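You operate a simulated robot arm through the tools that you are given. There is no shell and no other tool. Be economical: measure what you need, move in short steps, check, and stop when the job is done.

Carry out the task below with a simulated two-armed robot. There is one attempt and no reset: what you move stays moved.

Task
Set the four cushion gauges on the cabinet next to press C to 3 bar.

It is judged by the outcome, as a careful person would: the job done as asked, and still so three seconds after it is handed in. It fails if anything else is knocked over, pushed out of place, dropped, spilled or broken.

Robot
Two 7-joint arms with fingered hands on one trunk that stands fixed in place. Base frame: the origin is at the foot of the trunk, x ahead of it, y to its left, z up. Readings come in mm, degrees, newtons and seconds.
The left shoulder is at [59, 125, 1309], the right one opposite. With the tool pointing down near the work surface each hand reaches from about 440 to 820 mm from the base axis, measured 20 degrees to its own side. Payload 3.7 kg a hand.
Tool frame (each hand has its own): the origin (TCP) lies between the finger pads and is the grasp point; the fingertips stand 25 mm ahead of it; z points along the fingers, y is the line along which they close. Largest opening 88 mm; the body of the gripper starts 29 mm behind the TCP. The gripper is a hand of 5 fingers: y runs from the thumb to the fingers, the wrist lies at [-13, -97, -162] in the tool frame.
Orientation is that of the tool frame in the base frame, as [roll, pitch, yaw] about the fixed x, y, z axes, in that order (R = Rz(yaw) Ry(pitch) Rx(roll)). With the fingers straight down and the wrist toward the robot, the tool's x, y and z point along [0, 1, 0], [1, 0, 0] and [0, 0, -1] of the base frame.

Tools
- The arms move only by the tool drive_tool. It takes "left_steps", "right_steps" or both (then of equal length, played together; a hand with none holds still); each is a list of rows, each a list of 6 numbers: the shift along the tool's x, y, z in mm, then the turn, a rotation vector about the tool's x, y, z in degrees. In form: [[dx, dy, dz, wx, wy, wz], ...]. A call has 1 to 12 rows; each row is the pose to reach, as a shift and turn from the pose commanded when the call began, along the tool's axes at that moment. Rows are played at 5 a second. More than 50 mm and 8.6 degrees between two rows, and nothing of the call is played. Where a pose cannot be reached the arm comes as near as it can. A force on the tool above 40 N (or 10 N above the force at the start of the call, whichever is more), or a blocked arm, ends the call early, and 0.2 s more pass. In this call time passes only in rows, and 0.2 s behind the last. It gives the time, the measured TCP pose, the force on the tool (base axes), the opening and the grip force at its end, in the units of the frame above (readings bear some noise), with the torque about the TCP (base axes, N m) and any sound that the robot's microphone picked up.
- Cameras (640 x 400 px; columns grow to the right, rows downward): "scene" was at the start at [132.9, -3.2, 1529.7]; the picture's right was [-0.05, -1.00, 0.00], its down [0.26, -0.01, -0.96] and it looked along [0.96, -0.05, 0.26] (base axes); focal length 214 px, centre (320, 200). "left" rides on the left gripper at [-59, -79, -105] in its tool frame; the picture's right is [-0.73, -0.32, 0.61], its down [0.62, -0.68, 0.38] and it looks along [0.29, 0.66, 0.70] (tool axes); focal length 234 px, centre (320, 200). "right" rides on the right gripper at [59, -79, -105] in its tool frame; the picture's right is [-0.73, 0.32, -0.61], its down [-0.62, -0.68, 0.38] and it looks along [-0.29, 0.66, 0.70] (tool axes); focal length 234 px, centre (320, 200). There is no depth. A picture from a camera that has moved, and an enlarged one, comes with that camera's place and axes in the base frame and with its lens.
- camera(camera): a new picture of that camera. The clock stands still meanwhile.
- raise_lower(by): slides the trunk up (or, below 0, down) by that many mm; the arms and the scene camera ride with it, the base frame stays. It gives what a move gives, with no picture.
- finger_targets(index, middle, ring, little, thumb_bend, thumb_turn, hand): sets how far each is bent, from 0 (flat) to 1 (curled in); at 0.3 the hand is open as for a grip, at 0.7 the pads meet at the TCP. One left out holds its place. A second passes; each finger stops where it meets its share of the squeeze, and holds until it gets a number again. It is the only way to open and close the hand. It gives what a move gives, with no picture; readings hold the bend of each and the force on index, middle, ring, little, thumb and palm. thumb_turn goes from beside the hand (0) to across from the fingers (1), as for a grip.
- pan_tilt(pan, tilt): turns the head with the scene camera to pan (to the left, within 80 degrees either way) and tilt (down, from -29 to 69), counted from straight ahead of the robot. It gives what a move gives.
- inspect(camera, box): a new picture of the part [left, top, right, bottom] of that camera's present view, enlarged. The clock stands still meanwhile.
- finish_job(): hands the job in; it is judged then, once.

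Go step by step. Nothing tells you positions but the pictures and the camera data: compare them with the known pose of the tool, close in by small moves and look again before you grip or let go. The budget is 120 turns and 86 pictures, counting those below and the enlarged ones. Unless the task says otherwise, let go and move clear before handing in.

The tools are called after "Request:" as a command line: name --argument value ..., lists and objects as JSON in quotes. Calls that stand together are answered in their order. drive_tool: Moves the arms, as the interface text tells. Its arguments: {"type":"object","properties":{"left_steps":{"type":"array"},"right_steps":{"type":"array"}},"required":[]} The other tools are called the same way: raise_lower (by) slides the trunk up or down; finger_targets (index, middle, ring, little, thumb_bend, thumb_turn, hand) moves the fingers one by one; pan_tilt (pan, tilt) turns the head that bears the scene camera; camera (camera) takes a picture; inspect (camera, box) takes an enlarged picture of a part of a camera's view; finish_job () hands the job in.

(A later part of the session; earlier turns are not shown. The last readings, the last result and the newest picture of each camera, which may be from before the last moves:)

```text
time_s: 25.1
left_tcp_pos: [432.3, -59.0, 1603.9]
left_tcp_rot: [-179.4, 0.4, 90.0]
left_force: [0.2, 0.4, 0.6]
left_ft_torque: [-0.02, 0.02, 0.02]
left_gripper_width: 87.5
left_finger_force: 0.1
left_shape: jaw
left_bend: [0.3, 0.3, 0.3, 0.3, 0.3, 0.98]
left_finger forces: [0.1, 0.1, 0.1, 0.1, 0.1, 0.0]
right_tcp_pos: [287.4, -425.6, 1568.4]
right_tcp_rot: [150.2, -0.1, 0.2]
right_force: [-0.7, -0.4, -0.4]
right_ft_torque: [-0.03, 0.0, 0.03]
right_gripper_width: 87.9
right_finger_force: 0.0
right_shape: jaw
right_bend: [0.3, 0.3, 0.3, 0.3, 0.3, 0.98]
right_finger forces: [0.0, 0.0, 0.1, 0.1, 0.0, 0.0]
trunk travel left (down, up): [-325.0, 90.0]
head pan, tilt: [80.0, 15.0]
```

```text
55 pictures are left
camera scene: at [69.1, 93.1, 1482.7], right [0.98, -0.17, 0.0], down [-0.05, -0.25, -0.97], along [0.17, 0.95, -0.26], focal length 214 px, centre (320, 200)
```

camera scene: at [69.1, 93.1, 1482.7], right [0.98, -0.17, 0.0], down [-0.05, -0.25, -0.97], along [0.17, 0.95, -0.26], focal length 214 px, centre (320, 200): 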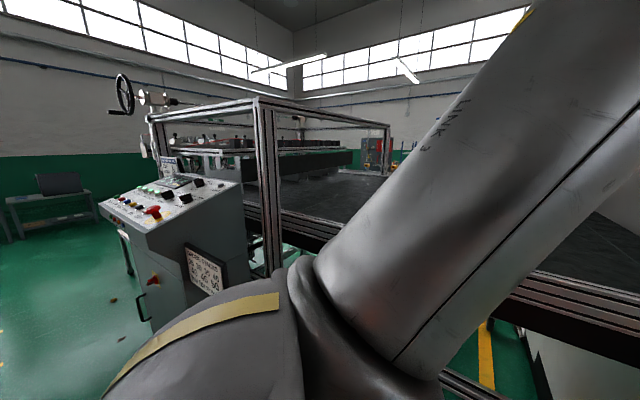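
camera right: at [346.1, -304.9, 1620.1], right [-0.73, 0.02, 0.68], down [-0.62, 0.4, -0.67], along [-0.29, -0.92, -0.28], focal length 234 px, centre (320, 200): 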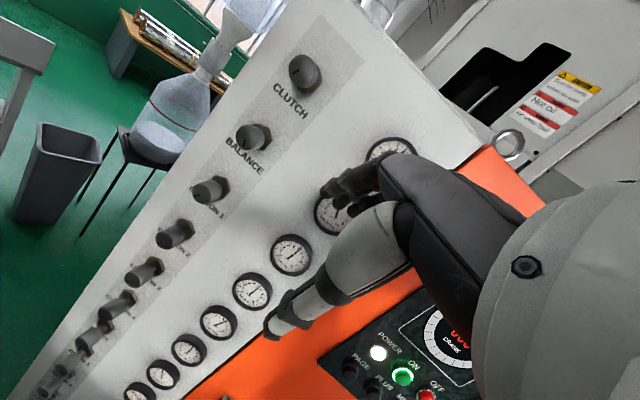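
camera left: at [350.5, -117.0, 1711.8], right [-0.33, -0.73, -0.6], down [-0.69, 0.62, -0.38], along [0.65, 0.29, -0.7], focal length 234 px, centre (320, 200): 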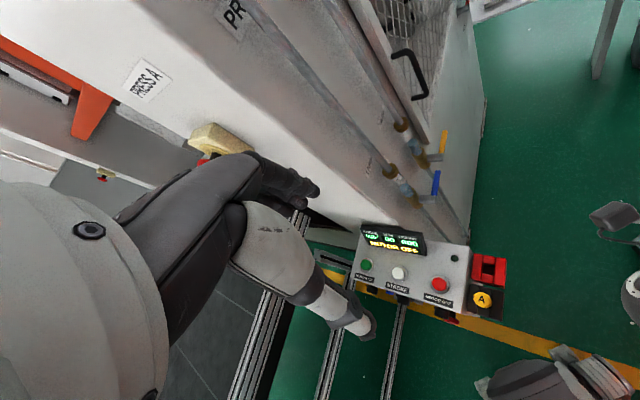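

No press C or gauge cabinet on the left, so this right-hand cabinet is the one. I'll bring the head forward and yaw the left hand so its fingers can face the panel.

Request:
pan_tilt --pan 0 --tilt 20

Request:
drive_tool --left_steps '[[0, 0, 8, 0, 0, 7.5], [0, 0, 16, 0, 0, 15], [0, 0, 24, 0, 0, 22.5], [0, 0, 32, 0, 0, 30], [0, 0, 40, 0, 0, 37.5], [0, 0, 48, 0, 0, 45], [0, 0, 56, 0, 0, 52.5], [0, 0, 64, 0, 0, 60], [0, 0, 72, 0, 0, 67.5], [0, 0, 80, 0, 0, 75], [0, 0, 90, 0, 0, 82.5], [0, 0, 100, 0, 0, 90]]'

Request:
camera --camera "left"

```text
time_s: 26.6
left_tcp_pos: [431.7, -58.2, 1604.4]
left_tcp_rot: [-179.4, 0.3, 89.9]
left_force: [0.8, 0.6, 0.1]
left_ft_torque: [0.03, -0.03, 0.01]
left_gripper_width: 87.7
left_finger_force: 0.0
left_shape: jaw
left_bend: [0.3, 0.3, 0.3, 0.3, 0.3, 0.98]
left_finger forces: [0.1, 0.0, 0.1, 0.0, 0.0, 0.1]
right_tcp_pos: [287.2, -424.8, 1568.4]
right_tcp_rot: [150.2, -0.3, 0.2]
right_force: [-0.3, -0.4, -0.1]
right_ft_torque: [0.0, 0.01, 0.01]
right_gripper_width: 87.8
right_finger_force: 0.0
right_shape: jaw
right_bend: [0.3, 0.3, 0.3, 0.3, 0.3, 0.98]
right_finger forces: [0.0, 0.0, 0.0, 0.1, 0.0, 0.1]
trunk travel left (down, up): [-325.0, 90.0]
head pan, tilt: [0.0, 20.0]
```

```text
time_s: 29.2
left_tcp_pos: [365.8, -82.2, 1504.9]
left_tcp_rot: [179.8, 0.8, 0.6]
left_force: [0.2, -0.2, 0.6]
left_ft_torque: [0.05, -0.01, 0.01]
left_gripper_width: 87.8
left_finger_force: 0.1
left_shape: jaw
left_bend: [0.3, 0.3, 0.3, 0.3, 0.3, 0.97]
left_finger forces: [0.0, 0.0, 0.0, 0.1, 0.1, 0.0]
left hand out of reach, approached as far as the arm can: row 10, 11, 12
right_tcp_pos: [286.5, -430.7, 1566.7]
right_tcp_rot: [150.5, -0.3, 0.3]
right_force: [0.9, -0.4, -0.6]
right_ft_torque: [0.02, 0.03, 0.05]
right_gripper_width: 87.8
right_finger_force: 0.1
right_shape: jaw
right_bend: [0.3, 0.3, 0.3, 0.3, 0.3, 0.98]
right_finger forces: [0.0, 0.1, 0.0, 0.1, 0.1, 0.0]
trunk travel left (down, up): [-325.0, 90.0]
head pan, tilt: [0.0, 20.0]
```

```text
54 pictures are left
camera left: at [307.0, -1.9, 1610.6], right [-0.74, 0.31, -0.6], down [0.61, 0.69, -0.39], along [0.29, -0.66, -0.7], focal length 234 px, centre (320, 200)
```

left: 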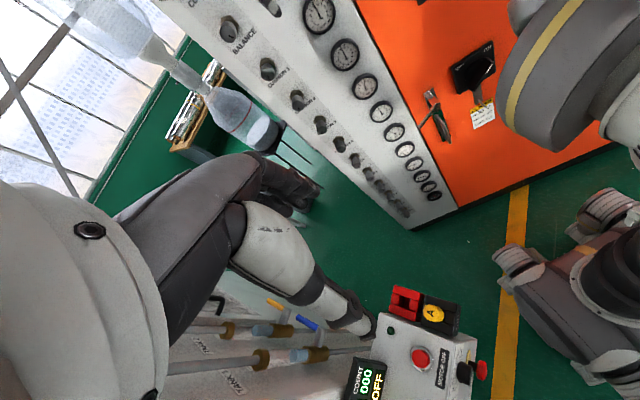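

Good view of the whole cabinet; the right forearm is at the upper right, out of the way. Now I'll pitch the left hand toward the panel while moving it forward and down.

Request:
drive_tool --left_steps '[[2, 25, 15, -8, 0, 0], [4, 50, 30, -16, 0, 0], [6, 75, 45, -24, 0, 0], [8, 100, 60, -32, 0, 0], [10, 125, 75, -40, 0, 0], [12, 150, 90, -48, 0, 0], [14, 175, 105, -56, 0, 0]]'

Request:
camera --camera "left"

```text
time_s: 30.8
left_tcp_pos: [379.4, -250.1, 1398.0]
left_tcp_rot: [123.6, 0.4, 0.1]
left_force: [-0.5, 0.3, -0.2]
left_ft_torque: [0.01, -0.03, 0.02]
left_gripper_width: 87.7
left_finger_force: 0.0
left_shape: jaw
left_bend: [0.3, 0.3, 0.3, 0.3, 0.3, 0.97]
left_finger forces: [0.0, 0.0, 0.0, 0.0, 0.1, 0.0]
right_tcp_pos: [287.7, -425.4, 1567.7]
right_tcp_rot: [150.2, -0.2, 0.2]
right_force: [-0.2, 0.1, 0.7]
right_ft_torque: [0.01, -0.02, -0.03]
right_gripper_width: 87.9
right_finger_force: 0.1
right_shape: jaw
right_bend: [0.3, 0.3, 0.3, 0.3, 0.3, 0.98]
right_finger forces: [0.0, 0.0, 0.0, 0.0, 0.1, 0.0]
trunk travel left (down, up): [-325.0, 90.0]
head pan, tilt: [0.0, 20.0]
```

```text
53 pictures are left
camera left: at [321.0, -118.9, 1391.5], right [-0.73, -0.33, -0.6], down [0.62, 0.06, -0.78], along [0.29, -0.94, 0.16], focal length 234 px, centre (320, 200)
```

left: 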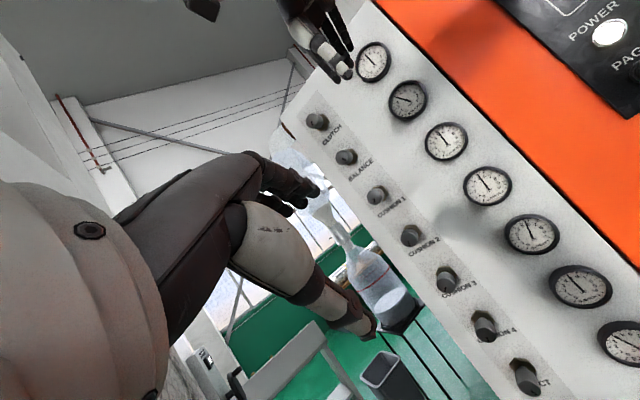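

The left hand tracks well and its camera sees all knobs and gauges beyond the hand. I'll read them enlarged.

Request:
inspect --camera "left" --box '[340, 100, 640, 290]'

Request:
inspect --camera "left" --box '[400, 210, 640, 360]'

```text
2.11 times, centred on (490, 195) of left
camera zoom: at [321.0, -118.9, 1391.5], right [-0.73, -0.33, -0.6], down [0.62, 0.06, -0.78], along [0.29, -0.94, 0.16], focal length 493 px, centre (-38, 210)
```

zoom: 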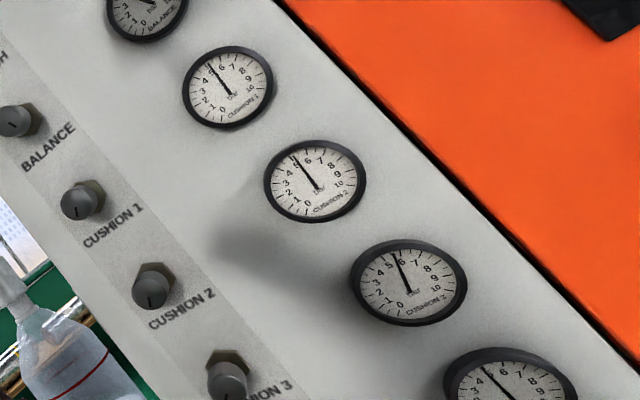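

```text
2.67 times, centred on (520, 285) of left
camera zoom: at [321.0, -118.9, 1391.5], right [-0.73, -0.33, -0.6], down [0.62, 0.06, -0.78], along [0.29, -0.94, 0.16], focal length 624 px, centre (-213, -27)
```

zoom: 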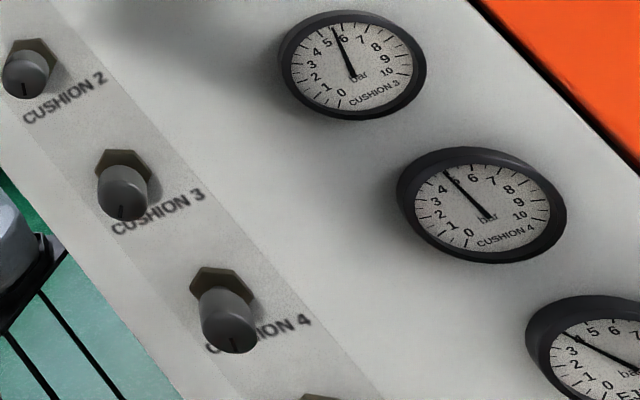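

Readings are roughly C1 5.2, C2 5.0, C3 5.6 and C4 4.5 bar. I estimate the C2 knob tip at about (375, -618, 1297), so I'll level the left hand and bring it in front of it.

Request:
drive_tool --left_steps '[[-1, 9, 44, -5.6, 0, 0], [-1, 18, 88, -11.2, 0, 0], [-2, 27, 132, -16.8, 0, 0], [-3, 36, 176, -22.4, 0, 0], [-3, 45, 220, -28, 0, 0], [-4, 54, 264, -33.6, 0, 0]]'

Request:
camera --camera "left"

Request:
camera --camera "right"

```text
time_s: 32.2
left_tcp_pos: [395.8, -429.3, 1301.8]
left_tcp_rot: [92.4, 0.5, 0.0]
left_force: [-0.2, -0.1, -0.4]
left_ft_torque: [0.02, 0.01, 0.0]
left_gripper_width: 87.9
left_finger_force: 0.1
left_shape: jaw
left_bend: [0.3, 0.3, 0.3, 0.3, 0.3, 0.97]
left_finger forces: [0.1, 0.0, 0.1, 0.0, 0.0, 0.1]
left hand out of reach, approached as far as the arm can: row 5, 6
right_tcp_pos: [287.4, -425.4, 1567.9]
right_tcp_rot: [150.3, -0.2, 0.2]
right_force: [0.3, -0.7, -0.2]
right_ft_torque: [0.0, 0.02, 0.0]
right_gripper_width: 87.9
right_finger_force: 0.0
right_shape: jaw
right_bend: [0.3, 0.3, 0.3, 0.3, 0.3, 0.98]
right_finger forces: [0.1, 0.0, 0.0, 0.0, 0.0, 0.1]
trunk travel left (down, up): [-325.0, 90.0]
head pan, tilt: [0.0, 20.0]
```

```text
50 pictures are left
camera left: at [336.3, -321.8, 1227.6], right [-0.73, -0.59, -0.34], down [0.62, -0.35, -0.7], along [0.3, -0.72, 0.63], focal length 234 px, centre (320, 200)
```

left: 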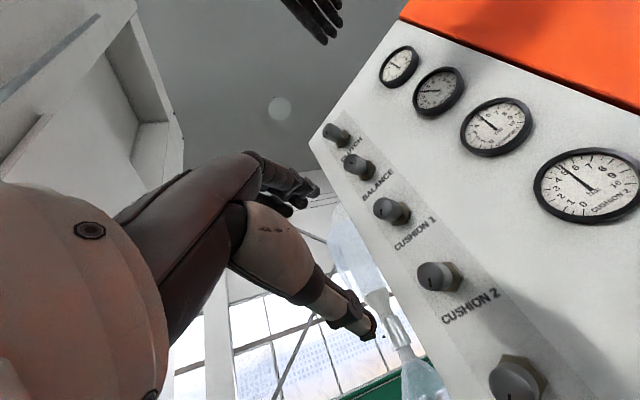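

```text
49 pictures are left
camera right: at [346.3, -305.6, 1619.8], right [-0.73, 0.02, 0.68], down [-0.62, 0.4, -0.67], along [-0.29, -0.92, -0.28], focal length 234 px, centre (320, 200)
```

right: 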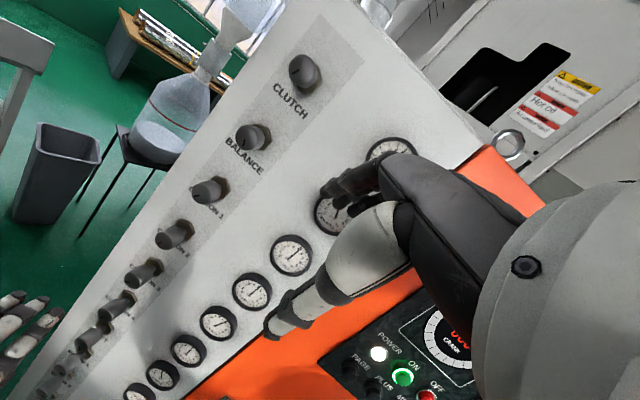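

The left hand stops at y≈-429 in this orientation, and judging from the first head views its elbow is high. Rolling the hand (thumb side up, wrist to the right/above) should suit a high elbow, so I'll test that roll clear of the panel.

Request:
drive_tool --left_steps '[[0, 0, -10, 0, 0, -8], [0, 0, -10, 0, 0, -16], [0, 0, -10, 0, 0, -24], [0, 0, -10, 0, 0, -32], [0, 0, -10, 0, 0, -40], [0, 0, -10, 0, 0, -48], [0, 0, -10, 0, 0, -56], [0, 0, -10, 0, 0, -64], [0, 0, -10, 0, 0, -72], [0, 0, -10, 0, 0, -80], [0, 0, -10, 0, 0, -88]]'

```text
time_s: 34.6
left_tcp_pos: [398.0, -420.6, 1303.1]
left_tcp_rot: [99.2, 88.2, 9.1]
left_force: [-0.6, 0.0, -0.7]
left_ft_torque: [-0.04, -0.02, -0.01]
left_gripper_width: 88.0
left_finger_force: 0.1
left_shape: jaw
left_bend: [0.3, 0.3, 0.3, 0.3, 0.3, 0.97]
left_finger forces: [0.0, 0.1, 0.1, 0.0, 0.0, 0.0]
left hand out of reach, approached as far as the arm can: row 3, 4, 5, 6, 7, 8, 9
right_tcp_pos: [287.3, -426.7, 1568.0]
right_tcp_rot: [150.3, -0.3, 0.2]
right_force: [-0.1, -0.2, 0.1]
right_ft_torque: [0.02, 0.01, -0.04]
right_gripper_width: 87.6
right_finger_force: 0.1
right_shape: jaw
right_bend: [0.3, 0.3, 0.3, 0.3, 0.3, 0.98]
right_finger forces: [0.0, 0.0, 0.0, 0.0, 0.0, 0.0]
trunk travel left (down, up): [-325.0, 90.0]
head pan, tilt: [0.0, 20.0]
```

With the wrist to the right the pose is reachable. I'll advance slowly toward the panel, aligning with the C2 knob.

Request:
drive_tool --left_steps '[[1, -6, 25, 0, 0, 0], [2, -12, 50, 0, 0, 0], [3, -18, 75, 0, 0, 0], [4, -22, 100, 0, 0, 0]]'

Request:
camera --camera "left"

Request:
camera --camera "right"

```text
time_s: 35.6
left_tcp_pos: [395.3, -428.8, 1303.1]
left_tcp_rot: [94.3, 88.4, 4.3]
left_force: [-0.3, -0.3, -0.7]
left_ft_torque: [0.0, -0.02, -0.03]
left_gripper_width: 88.1
left_finger_force: 0.0
left_shape: jaw
left_bend: [0.3, 0.3, 0.3, 0.3, 0.3, 0.97]
left_finger forces: [0.0, 0.0, 0.1, 0.0, 0.0, 0.1]
left hand out of reach, approached as far as the arm can: row 1, 2, 3, 4
right_tcp_pos: [287.1, -425.7, 1567.4]
right_tcp_rot: [150.3, -0.1, 0.1]
right_force: [0.1, 0.2, -0.3]
right_ft_torque: [0.01, -0.05, -0.02]
right_gripper_width: 87.8
right_finger_force: 0.1
right_shape: jaw
right_bend: [0.3, 0.3, 0.3, 0.3, 0.3, 0.98]
right_finger forces: [0.0, 0.1, 0.0, 0.1, 0.0, 0.1]
trunk travel left (down, up): [-325.0, 90.0]
head pan, tilt: [0.0, 20.0]
```

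```text
48 pictures are left
camera left: at [314.3, -324.3, 1360.4], right [-0.34, -0.61, 0.72], down [-0.66, -0.38, -0.64], along [0.66, -0.7, -0.27], focal length 234 px, centre (320, 200)
```

left: 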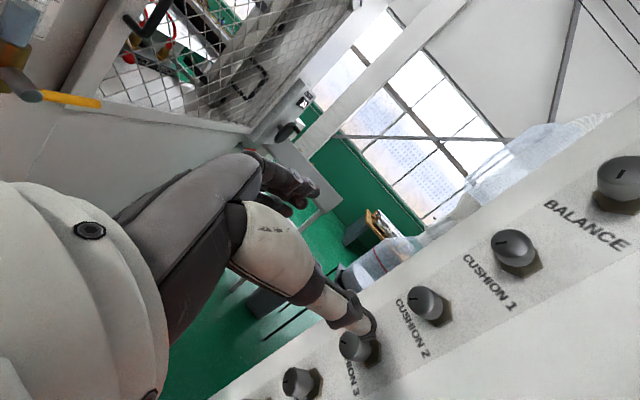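

```text
47 pictures are left
camera right: at [346.2, -305.1, 1620.0], right [-0.73, 0.02, 0.68], down [-0.62, 0.4, -0.67], along [-0.29, -0.92, -0.28], focal length 234 px, centre (320, 200)
```

right: 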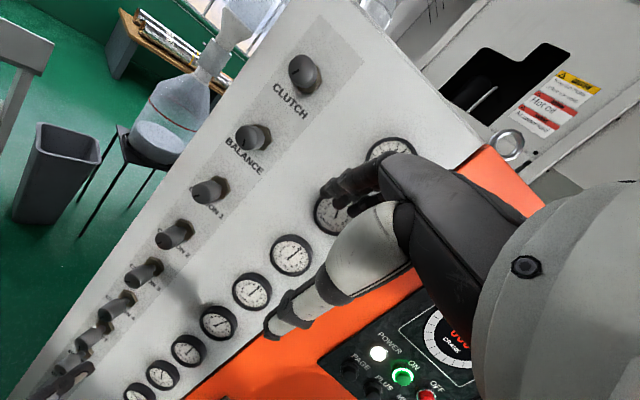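

The left hand stops at the same point (395, -429) again. I'll probe whether the limit shifts when moving with +x or lower.

Request:
drive_tool --left_steps '[[30, 0, 25, 0, 0, 0], [60, 0, 50, 0, 0, 0], [90, 0, 75, 0, 0, 0], [120, 0, 100, 0, 0, 0]]'

Request:
drive_tool --left_steps '[[0, 30, 20, 0, 0, 0], [0, 60, 40, 0, 0, 0]]'

```text
time_s: 36.6
left_tcp_pos: [405.7, -431.5, 1193.4]
left_tcp_rot: [90.2, 88.4, 0.1]
left_force: [0.7, -0.3, -0.4]
left_ft_torque: [0.0, 0.02, 0.01]
left_gripper_width: 87.9
left_finger_force: 0.0
left_shape: jaw
left_bend: [0.3, 0.3, 0.3, 0.3, 0.3, 0.97]
left_finger forces: [0.0, 0.0, 0.0, 0.0, 0.1, 0.1]
left hand out of reach, approached as far as the arm can: row 1, 2, 3, 4
right_tcp_pos: [287.1, -426.3, 1568.9]
right_tcp_rot: [150.2, -0.1, 0.1]
right_force: [0.6, -0.4, -0.3]
right_ft_torque: [0.01, 0.02, 0.01]
right_gripper_width: 87.3
right_finger_force: 0.0
right_shape: jaw
right_bend: [0.3, 0.3, 0.3, 0.3, 0.3, 0.98]
right_finger forces: [0.0, 0.0, 0.0, 0.0, 0.1, 0.0]
trunk travel left (down, up): [-325.0, 90.0]
head pan, tilt: [0.0, 20.0]
```

```text
time_s: 37.2
left_tcp_pos: [443.9, -432.6, 1188.2]
left_tcp_rot: [97.0, 88.4, 7.1]
left_force: [0.2, -0.1, -0.1]
left_ft_torque: [-0.02, -0.01, -0.02]
left_gripper_width: 87.7
left_finger_force: 0.2
left_shape: jaw
left_bend: [0.3, 0.3, 0.3, 0.3, 0.3, 0.97]
left_finger forces: [0.0, 0.0, 0.0, 0.0, 0.0, 0.0]
left hand out of reach, approached as far as the arm can: row 1, 2
right_tcp_pos: [286.3, -425.9, 1568.4]
right_tcp_rot: [150.2, -0.3, 0.3]
right_force: [-0.8, 0.2, 0.1]
right_ft_torque: [-0.01, 0.02, -0.03]
right_gripper_width: 87.5
right_finger_force: 0.1
right_shape: jaw
right_bend: [0.3, 0.3, 0.3, 0.3, 0.3, 0.98]
right_finger forces: [0.0, 0.1, 0.0, 0.0, 0.0, 0.1]
trunk travel left (down, up): [-325.0, 90.0]
head pan, tilt: [0.0, 20.0]
```

The left arm simply cannot go past y≈-430, so the right arm must do the turning. With its elbow high, the right hand should face the panel with the wrist above (tool y down). First I'll withdraw the left arm out of the way.

Request:
drive_tool --left_steps '[[-5, 0, -48, 0, 0, 0], [-10, 0, -96, 0, 0, 0], [-15, 0, -144, 0, 0, 0], [-20, 0, -192, 0, 0, 0], [-25, 0, -240, 0, 0, 0], [-30, 0, -288, 0, 0, 0], [-35, 0, -336, 0, 0, 0], [-40, 0, -384, 0, 0, 0], [-45, 0, -432, 0, 0, 0], [-50, 0, -480, 0, 0, 0]]'

Request:
drive_tool --right_steps '[[0, 0, -20, 7.5, 0, 0], [0, 0, -40, 15, 0, 0], [0, 0, -60, 22.5, 0, 0], [0, 0, -80, 30, 0, 0]]'

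```text
time_s: 39.4
left_tcp_pos: [442.2, 47.5, 1237.6]
left_tcp_rot: [91.5, 88.4, 1.4]
left_force: [0.3, 0.1, 0.0]
left_ft_torque: [0.01, 0.01, 0.01]
left_gripper_width: 87.8
left_finger_force: 0.0
left_shape: jaw
left_bend: [0.3, 0.3, 0.3, 0.3, 0.3, 0.97]
left_finger forces: [0.1, 0.1, 0.0, 0.0, 0.0, 0.1]
right_tcp_pos: [285.7, -425.9, 1570.2]
right_tcp_rot: [150.3, -0.3, 0.1]
right_force: [0.1, 0.8, 0.4]
right_ft_torque: [0.01, -0.02, 0.0]
right_gripper_width: 87.9
right_finger_force: 0.1
right_shape: jaw
right_bend: [0.3, 0.3, 0.3, 0.3, 0.3, 0.98]
right_finger forces: [0.0, 0.0, 0.0, 0.1, 0.1, 0.1]
trunk travel left (down, up): [-325.0, 90.0]
head pan, tilt: [0.0, 20.0]
```

```text
time_s: 40.4
left_tcp_pos: [442.8, 46.1, 1238.1]
left_tcp_rot: [90.0, 88.5, -0.1]
left_force: [0.0, 0.1, -0.9]
left_ft_torque: [-0.03, 0.0, 0.02]
left_gripper_width: 87.8
left_finger_force: 0.0
left_shape: jaw
left_bend: [0.3, 0.3, 0.3, 0.3, 0.3, 0.97]
left_finger forces: [0.0, 0.0, 0.0, 0.0, 0.1, 0.1]
right_tcp_pos: [301.4, -428.9, 1576.2]
right_tcp_rot: [-179.7, -0.5, 0.1]
right_force: [0.2, 0.6, 0.6]
right_ft_torque: [0.0, 0.0, 0.02]
right_gripper_width: 87.7
right_finger_force: 0.1
right_shape: jaw
right_bend: [0.3, 0.3, 0.3, 0.3, 0.3, 0.98]
right_finger forces: [0.0, 0.0, 0.1, 0.1, 0.0, 0.0]
right hand out of reach, approached as far as the arm can: row 1, 2, 3, 4
trunk travel left (down, up): [-325.0, 90.0]
head pan, tilt: [0.0, 20.0]
```

Left arm is clear. Now I'll yaw the right hand the other way (toward yaw 90, then 180), keeping it well in front of the panel.

Request:
drive_tool --right_steps '[[0, -5, 4, 0, 0, -7.5], [0, -10, 8, 0, 0, -15], [0, -15, 12, 0, 0, -22.5], [0, -20, 16, 0, 0, -30], [0, -25, 20, 0, 0, -37.5], [0, -30, 24, 0, 0, -45], [0, -35, 28, 0, 0, -52.5], [0, -40, 32, 0, 0, -60], [0, -45, 36, 0, 0, -67.5], [0, -50, 40, 0, 0, -75], [0, -55, 44, 0, 0, -82.5], [0, -60, 50, 0, 0, -90]]'

Request:
drive_tool --right_steps '[[0, 0, 4, 0, 0, -7.5], [0, 0, 8, 0, 0, -15], [0, 0, 12, 0, 0, -22.5], [0, 0, 16, 0, 0, -30], [0, 0, 20, 0, 0, -37.5], [0, 0, 24, 0, 0, -45], [0, 0, 28, 0, 0, -52.5], [0, 0, 32, 0, 0, -60], [0, 0, 36, 0, 0, -67.5], [0, 0, 40, 0, 0, -75], [0, 0, 44, 0, 0, -82.5], [0, 0, 50, 0, 0, -90]]'

```text
time_s: 43.0
left_tcp_pos: [442.4, 44.5, 1238.6]
left_tcp_rot: [94.8, 88.4, 4.8]
left_force: [-0.1, -0.6, -0.6]
left_ft_torque: [0.01, -0.02, 0.0]
left_gripper_width: 87.8
left_finger_force: 0.0
left_shape: jaw
left_bend: [0.3, 0.3, 0.3, 0.3, 0.3, 0.97]
left_finger forces: [0.1, 0.0, 0.1, 0.0, 0.0, 0.0]
right_tcp_pos: [301.9, -369.6, 1524.9]
right_tcp_rot: [179.8, -0.3, 90.0]
right_force: [0.2, 0.2, 0.2]
right_ft_torque: [0.0, -0.01, 0.02]
right_gripper_width: 87.9
right_finger_force: 0.1
right_shape: jaw
right_bend: [0.3, 0.3, 0.3, 0.3, 0.3, 0.98]
right_finger forces: [0.0, 0.0, 0.1, 0.0, 0.1, 0.0]
trunk travel left (down, up): [-325.0, 90.0]
head pan, tilt: [0.0, 20.0]
```

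```text
time_s: 45.6
left_tcp_pos: [442.1, 44.9, 1238.3]
left_tcp_rot: [91.6, 88.4, 1.6]
left_force: [0.2, 0.6, 0.3]
left_ft_torque: [0.02, -0.04, 0.01]
left_gripper_width: 87.8
left_finger_force: 0.1
left_shape: jaw
left_bend: [0.3, 0.3, 0.3, 0.3, 0.3, 0.97]
left_finger forces: [0.1, 0.1, 0.0, 0.0, 0.0, 0.0]
right_tcp_pos: [212.5, -214.2, 1511.6]
right_tcp_rot: [-179.2, -2.7, 178.1]
right_force: [-1.0, 0.1, 0.1]
right_ft_torque: [0.0, 0.01, 0.0]
right_gripper_width: 87.9
right_finger_force: 0.1
right_shape: jaw
right_bend: [0.3, 0.3, 0.3, 0.3, 0.3, 0.98]
right_finger forces: [0.0, 0.0, 0.1, 0.1, 0.1, 0.1]
right hand out of reach, approached as far as the arm can: row 4, 5, 6, 7, 8, 9, 10, 11, 12
trunk travel left (down, up): [-325.0, 90.0]
head pan, tilt: [0.0, 20.0]
```

The hand now has yaw ≈180. Next I'll pitch it so the fingers face the panel with the wrist above, moving toward (375, -420, 1250).

Request:
drive_tool --right_steps '[[-14, -17, 22, 7.5, 0, 0], [-27, -34, 44, 15, 0, 0], [-41, -52, 66, 22.5, 0, 0], [-54, -69, 87, 30, 0, 0], [-68, -86, 109, 37.5, 0, 0], [-81, -103, 131, 45, 0, 0], [-95, -120, 153, 52.5, 0, 0], [-109, -137, 175, 60, 0, 0], [-122, -155, 197, 67.5, 0, 0], [-136, -172, 218, 75, 0, 0], [-149, -189, 240, 82.5, 0, 0], [-163, -206, 262, 90, 0, 0]]'

Request:
camera --camera "right"

```text
time_s: 48.2
left_tcp_pos: [441.9, 44.6, 1237.8]
left_tcp_rot: [93.6, 88.3, 3.6]
left_force: [-0.3, 0.2, -1.0]
left_ft_torque: [0.02, 0.01, 0.0]
left_gripper_width: 87.9
left_finger_force: 0.1
left_shape: jaw
left_bend: [0.3, 0.3, 0.3, 0.3, 0.3, 0.97]
left_finger forces: [0.0, 0.1, 0.1, 0.1, 0.1, 0.0]
right_tcp_pos: [279.8, -285.8, 1171.8]
right_tcp_rot: [-89.7, -2.5, 177.7]
right_force: [-0.5, -0.4, 0.0]
right_ft_torque: [0.02, -0.01, 0.01]
right_gripper_width: 87.7
right_finger_force: 0.0
right_shape: jaw
right_bend: [0.3, 0.3, 0.3, 0.3, 0.3, 0.98]
right_finger forces: [0.0, 0.0, 0.0, 0.0, 0.0, 0.1]
right hand out of reach, approached as far as the arm can: row 1, 2, 3, 4, 5, 6, 7, 8, 9, 10, 11, 12
trunk travel left (down, up): [-325.0, 90.0]
head pan, tilt: [0.0, 20.0]
```

```text
46 pictures are left
camera right: at [229.3, -178.8, 1252.5], right [0.74, 0.58, -0.36], down [0.64, -0.41, 0.66], along [0.23, -0.71, -0.67], focal length 234 px, centre (320, 200)
```

right: 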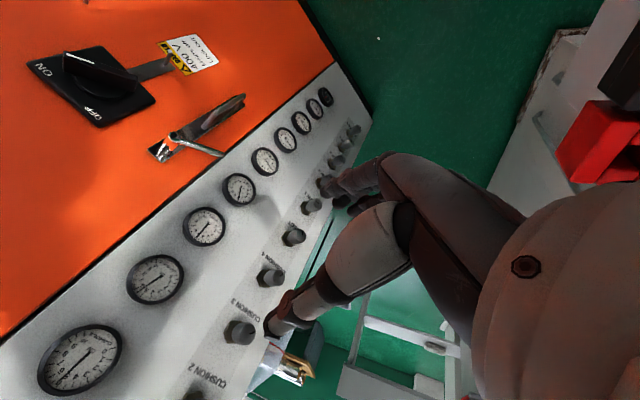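

It works: the hand faces the panel with the wrist above, and the camera sees the gauge column beside it. I'll advance toward the knob column.

Request:
drive_tool --right_steps '[[-24, 0, 32, 0, 0, 0], [-48, 0, 64, 0, 0, 0], [-72, 0, 96, 0, 0, 0], [-95, 0, 130, 0, 0, 0]]'

Request:
camera --camera "right"

```text
time_s: 49.2
left_tcp_pos: [442.1, 44.7, 1236.6]
left_tcp_rot: [98.5, 88.4, 8.4]
left_force: [-0.3, -0.1, 0.3]
left_ft_torque: [-0.01, 0.0, -0.01]
left_gripper_width: 87.4
left_finger_force: 0.1
left_shape: jaw
left_bend: [0.3, 0.3, 0.3, 0.3, 0.3, 0.97]
left_finger forces: [0.0, 0.0, 0.0, 0.0, 0.0, 0.1]
right_tcp_pos: [277.9, -321.0, 1122.4]
right_tcp_rot: [-89.4, -2.2, 177.9]
right_force: [-0.5, -0.8, 0.6]
right_ft_torque: [0.02, 0.01, 0.0]
right_gripper_width: 87.9
right_finger_force: 0.1
right_shape: jaw
right_bend: [0.3, 0.3, 0.3, 0.3, 0.3, 0.98]
right_finger forces: [0.1, 0.1, 0.0, 0.0, 0.0, 0.0]
right hand out of reach, approached as far as the arm can: row 1, 2, 3, 4
trunk travel left (down, up): [-325.0, 90.0]
head pan, tilt: [0.0, 20.0]
```

```text
45 pictures are left
camera right: at [227.2, -213.7, 1201.9], right [0.73, 0.58, -0.36], down [0.63, -0.4, 0.66], along [0.24, -0.71, -0.66], focal length 234 px, centre (320, 200)
```

right: 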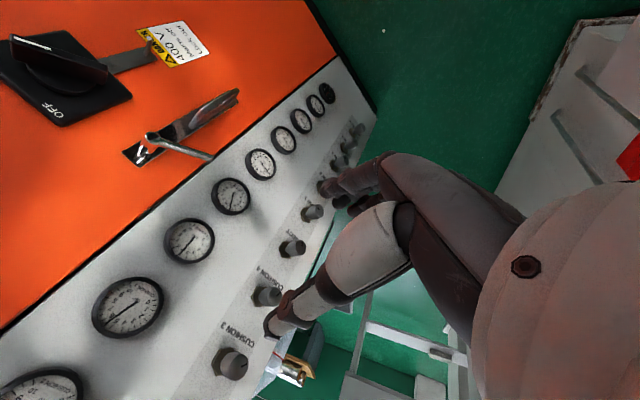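

Here the limit is the opposite one (it wants to stay close and low), so an intermediate roll with the wrist on the right should fit. I'll roll the hand 90° while moving slightly up and forward.

Request:
drive_tool --right_steps '[[-5, -9, 5, 0, 0, 8], [-10, -18, 10, 0, 0, 16], [-15, -27, 15, 0, 0, 24], [-20, -36, 20, 0, 0, 32], [-25, -45, 25, 0, 0, 40], [-30, -54, 30, 0, 0, 48], [-35, -63, 35, 0, 0, 56], [-40, -72, 40, 0, 0, 64], [-45, -81, 45, 0, 0, 72], [-50, -90, 50, 0, 0, 80], [-60, -100, 60, 0, 0, 88]]'

Request:
camera --camera "right"

```text
time_s: 51.6
left_tcp_pos: [441.5, 46.1, 1237.4]
left_tcp_rot: [93.0, 88.4, 2.9]
left_force: [-0.7, -0.7, -0.4]
left_ft_torque: [0.0, -0.01, 0.04]
left_gripper_width: 87.9
left_finger_force: 0.1
left_shape: jaw
left_bend: [0.3, 0.3, 0.3, 0.3, 0.3, 0.97]
left_finger forces: [0.1, 0.0, 0.0, 0.1, 0.0, 0.0]
right_tcp_pos: [387.6, -391.9, 1201.7]
right_tcp_rot: [-80.8, 85.4, -172.8]
right_force: [0.6, -0.6, 0.2]
right_ft_torque: [0.01, 0.01, 0.0]
right_gripper_width: 87.6
right_finger_force: 0.0
right_shape: jaw
right_bend: [0.3, 0.3, 0.3, 0.3, 0.3, 0.98]
right_finger forces: [0.2, 0.0, 0.0, 0.0, 0.0, 0.0]
right hand out of reach, approached as far as the arm can: row 1, 2, 3, 4, 5, 6, 7, 8, 9, 10, 11
trunk travel left (down, up): [-325.0, 90.0]
head pan, tilt: [0.0, 20.0]
```

```text
44 pictures are left
camera right: at [308.3, -284.8, 1147.4], right [0.4, 0.6, 0.69], down [-0.64, -0.35, 0.68], along [0.65, -0.72, 0.25], focal length 234 px, centre (320, 200)
```

right: 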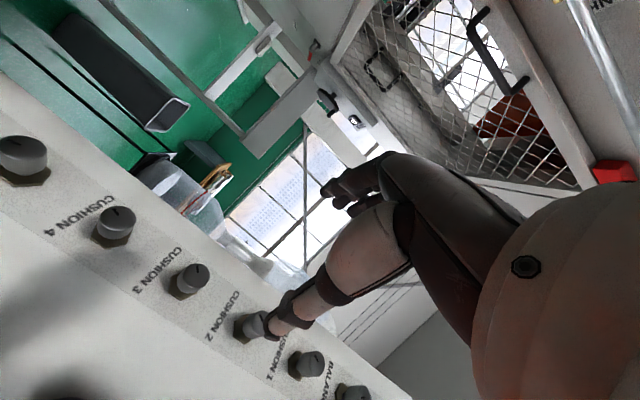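

That roll let the hand reach (388, -392, 1202), squarely facing the panel. I'll advance toward the C3 knob (≈ z 1192).

Request:
drive_tool --right_steps '[[3, -3, 25, 0, 0, 0], [6, -6, 50, 0, 0, 0], [8, -9, 75, 0, 0, 0], [10, -12, 100, 0, 0, 0]]'

Request:
camera --camera "right"

```text
time_s: 52.6
left_tcp_pos: [442.2, 44.2, 1237.9]
left_tcp_rot: [96.1, 88.4, 6.1]
left_force: [-0.1, 0.1, 0.6]
left_ft_torque: [-0.01, 0.0, 0.03]
left_gripper_width: 88.3
left_finger_force: 0.2
left_shape: jaw
left_bend: [0.3, 0.3, 0.3, 0.3, 0.3, 0.97]
left_finger forces: [0.0, 0.1, 0.0, 0.0, 0.0, 0.0]
right_tcp_pos: [372.9, -493.8, 1195.7]
right_tcp_rot: [-80.2, 85.2, -172.1]
right_force: [0.1, -0.2, 0.2]
right_ft_torque: [0.01, 0.01, -0.02]
right_gripper_width: 87.9
right_finger_force: 0.1
right_shape: jaw
right_bend: [0.3, 0.3, 0.3, 0.3, 0.3, 0.98]
right_finger forces: [0.1, 0.0, 0.1, 0.0, 0.0, 0.1]
trunk travel left (down, up): [-325.0, 90.0]
head pan, tilt: [0.0, 20.0]
```

```text
43 pictures are left
camera right: at [293.8, -387.1, 1141.3], right [0.4, 0.6, 0.69], down [-0.64, -0.35, 0.68], along [0.65, -0.72, 0.25], focal length 234 px, centre (320, 200)
```

right: 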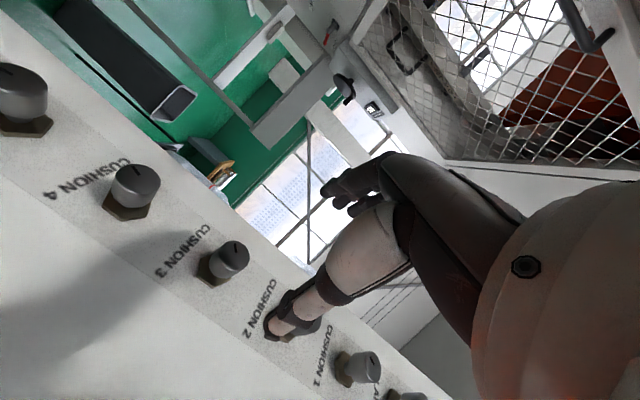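

Tracking is exact here. The knob beside the thumb is CUSHION 3 (tip about x 377, z 1179). I'll pre-roll the hand clockwise for turning room and line up with it.

Request:
drive_tool --right_steps '[[3, 1, 0, 0, 0, 8], [6, 2, 0, 0, 0, 16], [10, 3, 0, 0, 0, 24], [13, 4, 0, 0, 0, 32], [17, 5, 0, 0, 0, 40]]'

Request:
camera --camera "right"

```text
time_s: 53.8
left_tcp_pos: [442.8, 45.8, 1237.4]
left_tcp_rot: [91.1, 88.5, 1.2]
left_force: [0.0, 0.0, 0.4]
left_ft_torque: [-0.01, -0.01, -0.01]
left_gripper_width: 88.0
left_finger_force: 0.2
left_shape: jaw
left_bend: [0.3, 0.3, 0.3, 0.3, 0.3, 0.97]
left_finger forces: [0.1, 0.0, 0.0, 0.1, 0.0, 0.0]
right_tcp_pos: [378.9, -543.4, 1214.2]
right_tcp_rot: [88.8, 54.7, -3.0]
right_force: [-0.1, 0.1, 0.4]
right_ft_torque: [0.0, 0.02, 0.01]
right_gripper_width: 87.9
right_finger_force: 0.2
right_shape: jaw
right_bend: [0.3, 0.3, 0.3, 0.3, 0.3, 0.98]
right_finger forces: [0.0, 0.0, 0.0, 0.0, 0.0, 0.0]
right hand out of reach, approached as far as the arm can: row 4, 5
trunk travel left (down, up): [-325.0, 90.0]
head pan, tilt: [0.0, 20.0]
```

```text
42 pictures are left
camera right: at [353.3, -440.1, 1119.1], right [-0.14, 0.62, 0.77], down [-0.93, -0.35, 0.12], along [0.34, -0.7, 0.62], focal length 234 px, centre (320, 200)
```

right: 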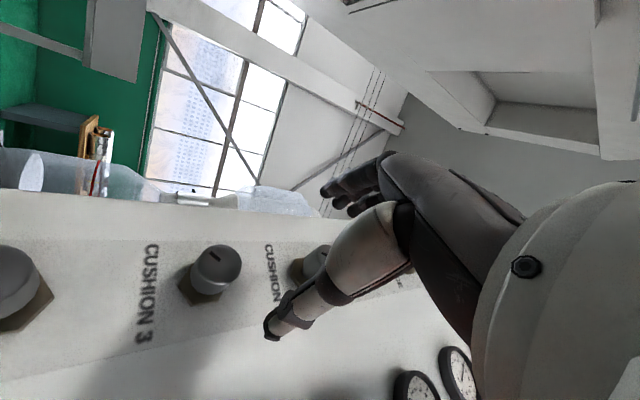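

Aligned in x; the C3 tip seems at about (376, -632, 1176). I'll shift down 38 mm and forward 32 mm, stopping just short of it.

Request:
drive_tool --right_steps '[[15, -12, 6, 0, 0, 0], [29, -24, 20, 0, 0, 0], [29, -24, 32, 0, 0, 0]]'

Request:
camera --camera "right"

```text
time_s: 54.6
left_tcp_pos: [442.5, 44.9, 1237.1]
left_tcp_rot: [95.4, 88.4, 5.4]
left_force: [-0.1, -0.5, 0.0]
left_ft_torque: [0.01, 0.0, -0.01]
left_gripper_width: 87.9
left_finger_force: 0.1
left_shape: jaw
left_bend: [0.3, 0.3, 0.3, 0.3, 0.3, 0.97]
left_finger forces: [0.0, 0.0, 0.0, 0.0, 0.0, 0.1]
right_tcp_pos: [374.3, -577.0, 1178.2]
right_tcp_rot: [88.7, 54.5, -3.1]
right_force: [-0.2, 0.1, -0.6]
right_ft_torque: [0.03, 0.0, 0.01]
right_gripper_width: 87.9
right_finger_force: 0.1
right_shape: jaw
right_bend: [0.3, 0.3, 0.3, 0.3, 0.3, 0.98]
right_finger forces: [0.1, 0.0, 0.1, 0.1, 0.0, 0.0]
trunk travel left (down, up): [-325.0, 90.0]
head pan, tilt: [0.0, 20.0]
```

```text
41 pictures are left
camera right: at [348.7, -472.7, 1082.2], right [-0.14, 0.62, 0.77], down [-0.93, -0.35, 0.12], along [0.34, -0.7, 0.63], focal length 234 px, centre (320, 200)
```

right: 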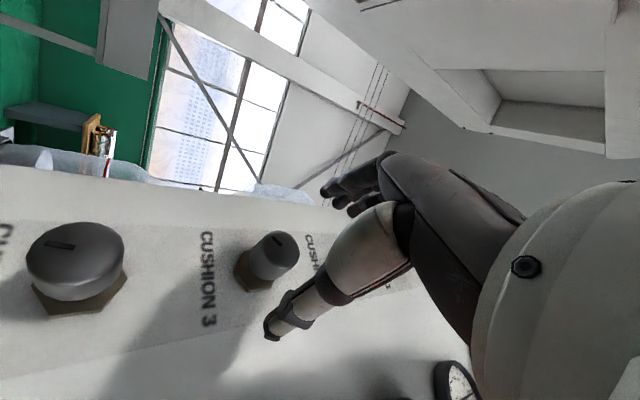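

The C3 tip is at about (377, -630, 1174) with the fingers straddling its line. I'll advance 60 mm so the pads surround the knob.

Request:
drive_tool --right_steps '[[2, 0, 15, 0, 0, 0], [4, 0, 30, 0, 0, 0], [5, 0, 45, 0, 0, 0], [5, 0, 60, 0, 0, 0]]'

Request:
camera --camera "right"

```text
time_s: 55.6
left_tcp_pos: [443.5, 44.6, 1238.2]
left_tcp_rot: [93.9, 88.5, 3.9]
left_force: [0.7, 0.0, 0.2]
left_ft_torque: [0.02, 0.02, 0.02]
left_gripper_width: 87.9
left_finger_force: 0.0
left_shape: jaw
left_bend: [0.3, 0.3, 0.3, 0.3, 0.3, 0.97]
left_finger forces: [0.0, 0.0, 0.0, 0.0, 0.0, 0.0]
right_tcp_pos: [375.8, -637.3, 1176.1]
right_tcp_rot: [88.7, 54.6, -3.1]
right_force: [0.0, -0.2, -0.3]
right_ft_torque: [0.0, -0.03, -0.01]
right_gripper_width: 87.7
right_finger_force: 0.0
right_shape: jaw
right_bend: [0.3, 0.3, 0.3, 0.3, 0.3, 0.98]
right_finger forces: [0.1, 0.0, 0.1, 0.0, 0.0, 0.0]
trunk travel left (down, up): [-325.0, 90.0]
head pan, tilt: [0.0, 20.0]
```

```text
40 pictures are left
camera right: at [350.3, -532.2, 1080.4], right [-0.14, 0.62, 0.77], down [-0.93, -0.35, 0.12], along [0.34, -0.7, 0.63], focal length 234 px, centre (320, 200)
```

right: 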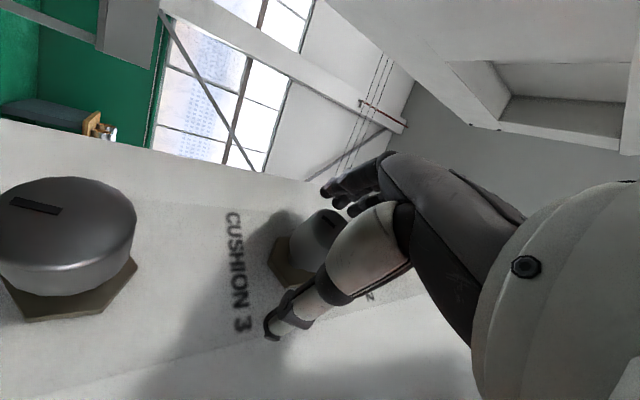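

The knob sits between thumb and fingers at the grasp point. I'll go 8 mm deeper and close the fingers.

Request:
drive_tool --right_steps '[[1, 0, 8, 0, 0, 0]]'

Request:
finger_targets --hand "right" --index 0.65 --middle 0.65 --ring 0.65 --little 0.65 --thumb_bend 0.65

Request:
camera --camera "right"

```text
time_s: 56.0
left_tcp_pos: [442.9, 44.8, 1237.7]
left_tcp_rot: [94.6, 88.5, 4.5]
left_force: [0.4, -0.1, -0.1]
left_ft_torque: [-0.02, -0.04, 0.01]
left_gripper_width: 87.9
left_finger_force: 0.1
left_shape: jaw
left_bend: [0.3, 0.3, 0.3, 0.3, 0.3, 0.97]
left_finger forces: [0.0, 0.1, 0.0, 0.1, 0.1, 0.0]
right_tcp_pos: [375.4, -644.6, 1174.5]
right_tcp_rot: [88.5, 54.7, -3.3]
right_force: [-0.4, 0.9, -1.0]
right_ft_torque: [-0.02, -0.02, -0.04]
right_gripper_width: 87.9
right_finger_force: 0.0
right_shape: jaw
right_bend: [0.3, 0.3, 0.3, 0.3, 0.3, 0.98]
right_finger forces: [0.1, 0.0, 0.0, 0.0, 0.1, 0.0]
trunk travel left (down, up): [-325.0, 90.0]
head pan, tilt: [0.0, 20.0]
```

```text
time_s: 57.0
left_tcp_pos: [443.4, 46.3, 1237.1]
left_tcp_rot: [92.9, 88.5, 2.9]
left_force: [0.4, -0.1, -0.2]
left_ft_torque: [0.01, -0.01, 0.0]
left_gripper_width: 87.9
left_finger_force: 0.1
left_shape: jaw
left_bend: [0.3, 0.3, 0.3, 0.3, 0.3, 0.97]
left_finger forces: [0.1, 0.1, 0.0, 0.0, 0.1, 0.1]
right_tcp_pos: [376.3, -643.2, 1175.0]
right_tcp_rot: [88.6, 54.6, -3.0]
right_force: [6.2, -3.6, 5.9]
right_ft_torque: [-0.06, 0.0, 0.02]
right_gripper_width: 20.2
right_finger_force: 6.1
right_shape: fingers
right_bend: [0.59, 0.6, 0.65, 0.65, 0.61, 0.97]
right_finger forces: [4.7, 4.2, 0.3, 0.1, 2.3, 0.1]
trunk travel left (down, up): [-325.0, 90.0]
head pan, tilt: [0.0, 20.0]
```

```text
39 pictures are left
camera right: at [350.9, -539.7, 1079.4], right [-0.14, 0.62, 0.77], down [-0.93, -0.35, 0.12], along [0.34, -0.7, 0.63], focal length 234 px, centre (320, 200)
```

right: 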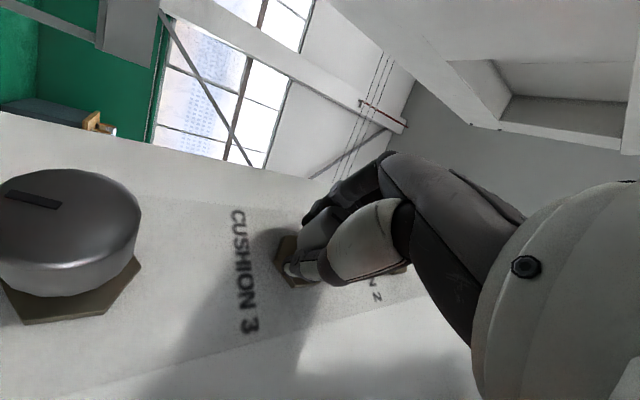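

The grip holds (about 5 N each on index and middle, width 20 mm). With the right arm lower now, the head may be able to pan right to watch the gauges.

Request:
pan_tilt --pan -70 --tilt 20

Request:
camera --camera "scene"

```text
time_s: 58.4
left_tcp_pos: [443.2, 44.3, 1236.6]
left_tcp_rot: [93.1, 88.5, 3.1]
left_force: [0.3, -0.1, -0.7]
left_ft_torque: [-0.01, 0.01, -0.02]
left_gripper_width: 87.9
left_finger_force: 0.1
left_shape: jaw
left_bend: [0.3, 0.3, 0.3, 0.3, 0.3, 0.97]
left_finger forces: [0.0, 0.0, 0.0, 0.0, 0.0, 0.0]
right_tcp_pos: [377.0, -643.8, 1174.3]
right_tcp_rot: [88.7, 54.8, -3.0]
right_force: [6.9, -3.5, 6.9]
right_ft_torque: [-0.06, 0.04, 0.04]
right_gripper_width: 20.1
right_finger_force: 5.9
right_shape: fingers
right_bend: [0.59, 0.6, 0.64, 0.65, 0.61, 0.97]
right_finger forces: [5.1, 4.5, 0.6, 0.0, 2.0, 0.0]
trunk travel left (down, up): [-325.0, 90.0]
head pan, tilt: [-70.0, 20.0]
```

```text
38 pictures are left
camera scene: at [85.4, -86.3, 1474.5], right [-0.94, -0.34, 0.0], down [-0.12, 0.32, -0.94], along [0.32, -0.88, -0.34], focal length 214 px, centre (320, 200)
```

scene: 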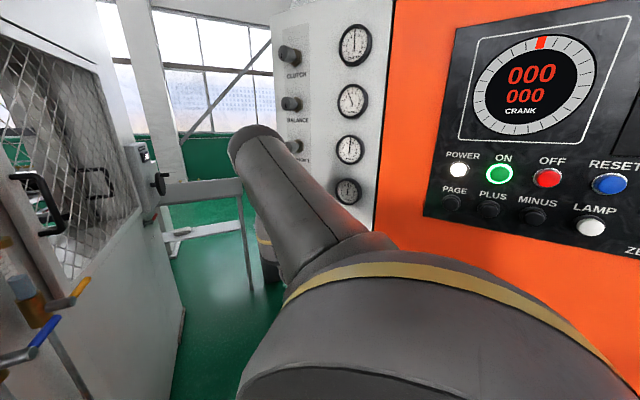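

The head camera now sees the C1 and C2 gauges, though the arm hides C3. I'll turn C3 counter-clockwise 30° and then check with a view.

Request:
drive_tool --right_steps '[[0, 0, 0, 0, 0, -6], [0, 0, 0, 0, 0, -12], [0, 0, 0, 0, 0, -18], [0, 0, 0, 0, 0, -24], [0, 0, 0, 0, 0, -30]]'

Request:
camera --camera "right"

Request:
camera --camera "left"

```text
time_s: 59.6
left_tcp_pos: [442.6, 45.3, 1238.1]
left_tcp_rot: [94.0, 88.4, 4.0]
left_force: [-1.0, -0.4, -0.4]
left_ft_torque: [-0.04, 0.01, 0.03]
left_gripper_width: 87.7
left_finger_force: 0.0
left_shape: jaw
left_bend: [0.3, 0.3, 0.3, 0.3, 0.3, 0.97]
left_finger forces: [0.0, 0.0, 0.0, 0.1, 0.1, 0.1]
right_tcp_pos: [403.2, -625.1, 1138.4]
right_tcp_rot: [81.9, 82.3, -12.5]
right_force: [-0.2, -0.8, 0.2]
right_ft_torque: [0.01, -0.04, 0.0]
right_gripper_width: 9.6
right_finger_force: 0.1
right_shape: fingers
right_bend: [0.65, 0.65, 0.65, 0.65, 0.65, 0.98]
right_finger forces: [0.1, 0.0, 0.1, 0.0, 0.0, 0.0]
right hand out of reach, approached as far as the arm can: row 2, 3, 4, 5
trunk travel left (down, up): [-325.0, 90.0]
head pan, tilt: [-70.0, 20.0]
```

```text
37 pictures are left
camera right: at [340.9, -516.9, 1067.1], right [0.27, 0.6, 0.75], down [-0.78, -0.31, 0.54], along [0.56, -0.73, 0.39], focal length 234 px, centre (320, 200)
```

right: 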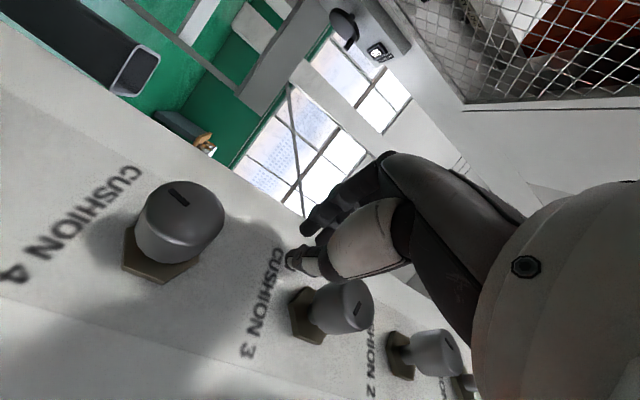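

```text
36 pictures are left
camera left: at [361.8, 150.1, 1295.2], right [-0.34, -0.61, 0.72], down [-0.66, -0.38, -0.64], along [0.66, -0.7, -0.27], focal length 234 px, centre (320, 200)
```

left: 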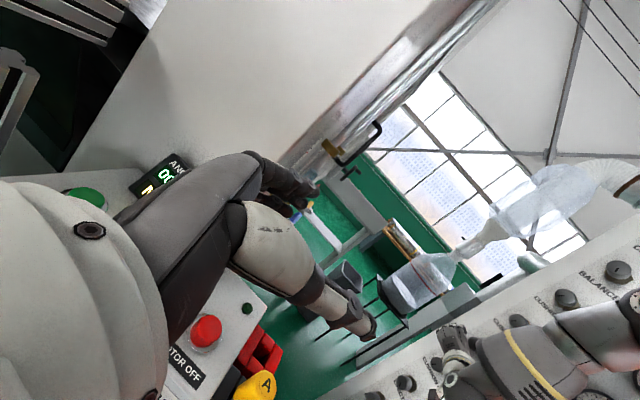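

The arm hit its reach limit during the turn and slipped off the knob without disturbing anything. I'll back off, and raise the trunk to give the wrist more room.

Request:
drive_tool --right_steps '[[0, 0, -30, 0, 0, 0], [0, 0, -65, 0, 0, 0], [0, 0, -100, 0, 0, 0]]'

Request:
raise_lower --by 88

Request:
camera --camera "right"

```text
time_s: 60.4
left_tcp_pos: [443.5, 46.6, 1237.8]
left_tcp_rot: [94.9, 88.5, 4.8]
left_force: [0.2, 0.4, -0.2]
left_ft_torque: [0.03, 0.03, -0.01]
left_gripper_width: 88.0
left_finger_force: 0.1
left_shape: jaw
left_bend: [0.3, 0.3, 0.3, 0.3, 0.3, 0.97]
left_finger forces: [0.0, 0.0, 0.0, 0.1, 0.0, 0.1]
right_tcp_pos: [409.2, -523.1, 1137.4]
right_tcp_rot: [80.4, 82.1, -13.9]
right_force: [-0.6, -0.1, 0.1]
right_ft_torque: [0.01, 0.0, 0.0]
right_gripper_width: 9.3
right_finger_force: 0.0
right_shape: fingers
right_bend: [0.65, 0.65, 0.65, 0.65, 0.65, 0.98]
right_finger forces: [0.0, 0.0, 0.1, 0.0, 0.0, 0.0]
trunk travel left (down, up): [-325.0, 90.0]
head pan, tilt: [-70.0, 20.0]
```

```text
time_s: 61.7
left_tcp_pos: [442.5, 45.8, 1323.7]
left_tcp_rot: [94.7, 88.5, 4.7]
left_force: [0.3, -0.7, -0.2]
left_ft_torque: [-0.01, -0.01, 0.02]
left_gripper_width: 88.2
left_finger_force: 0.1
left_shape: jaw
left_bend: [0.3, 0.3, 0.3, 0.3, 0.3, 0.97]
left_finger forces: [0.0, 0.0, 0.0, 0.0, 0.1, 0.0]
right_tcp_pos: [410.9, -526.5, 1225.1]
right_tcp_rot: [81.3, 82.1, -13.0]
right_force: [0.1, 0.4, 0.2]
right_ft_torque: [0.03, 0.01, 0.0]
right_gripper_width: 9.4
right_finger_force: 0.0
right_shape: fingers
right_bend: [0.65, 0.65, 0.65, 0.65, 0.65, 0.98]
right_finger forces: [0.0, 0.0, 0.0, 0.1, 0.0, 0.0]
trunk travel left (down, up): [-413.0, 2.0]
head pan, tilt: [-70.0, 20.0]
```

```text
35 pictures are left
camera right: at [348.9, -417.8, 1153.2], right [0.27, 0.6, 0.75], down [-0.79, -0.31, 0.53], along [0.56, -0.73, 0.39], focal length 234 px, centre (320, 200)
```

right: 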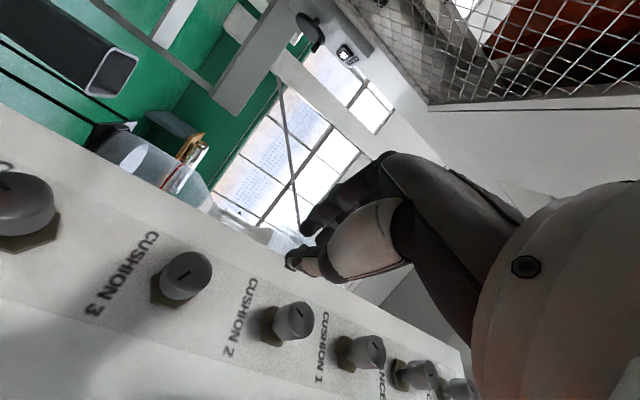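

Now I'll check all gauges from the head.

Request:
inspect --camera "scene" --box '[220, 130, 440, 290]'

```text
2.50 times, centred on (330, 210) of scene
camera zoom: at [75.3, -86.4, 1562.8], right [-0.94, -0.34, 0.0], down [-0.12, 0.32, -0.94], along [0.32, -0.88, -0.34], focal length 536 px, centre (295, 175)
```

zoom: 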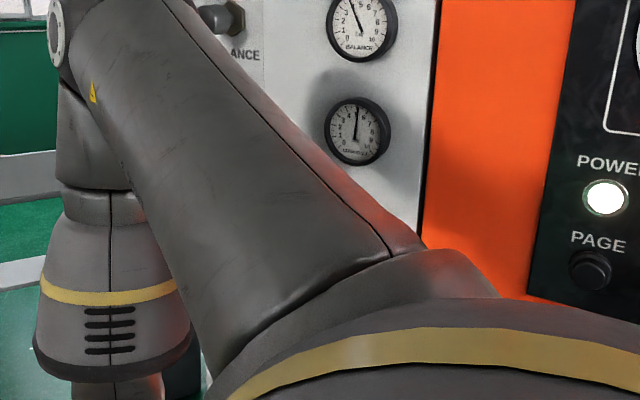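

The upper arm hides C3 and C4 from the head. I'll compare knob index marks instead, from the right camera, to see whether C3 moved.

Request:
inspect --camera "right" --box '[0, 160, 320, 360]'

```text
2.00 times, centred on (160, 260) of right
camera zoom: at [348.9, -417.8, 1153.2], right [0.27, 0.6, 0.75], down [-0.79, -0.31, 0.53], along [0.56, -0.73, 0.39], focal length 468 px, centre (640, 80)
```

zoom: 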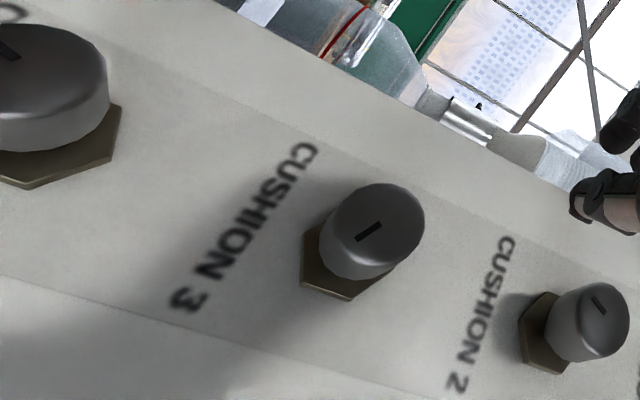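

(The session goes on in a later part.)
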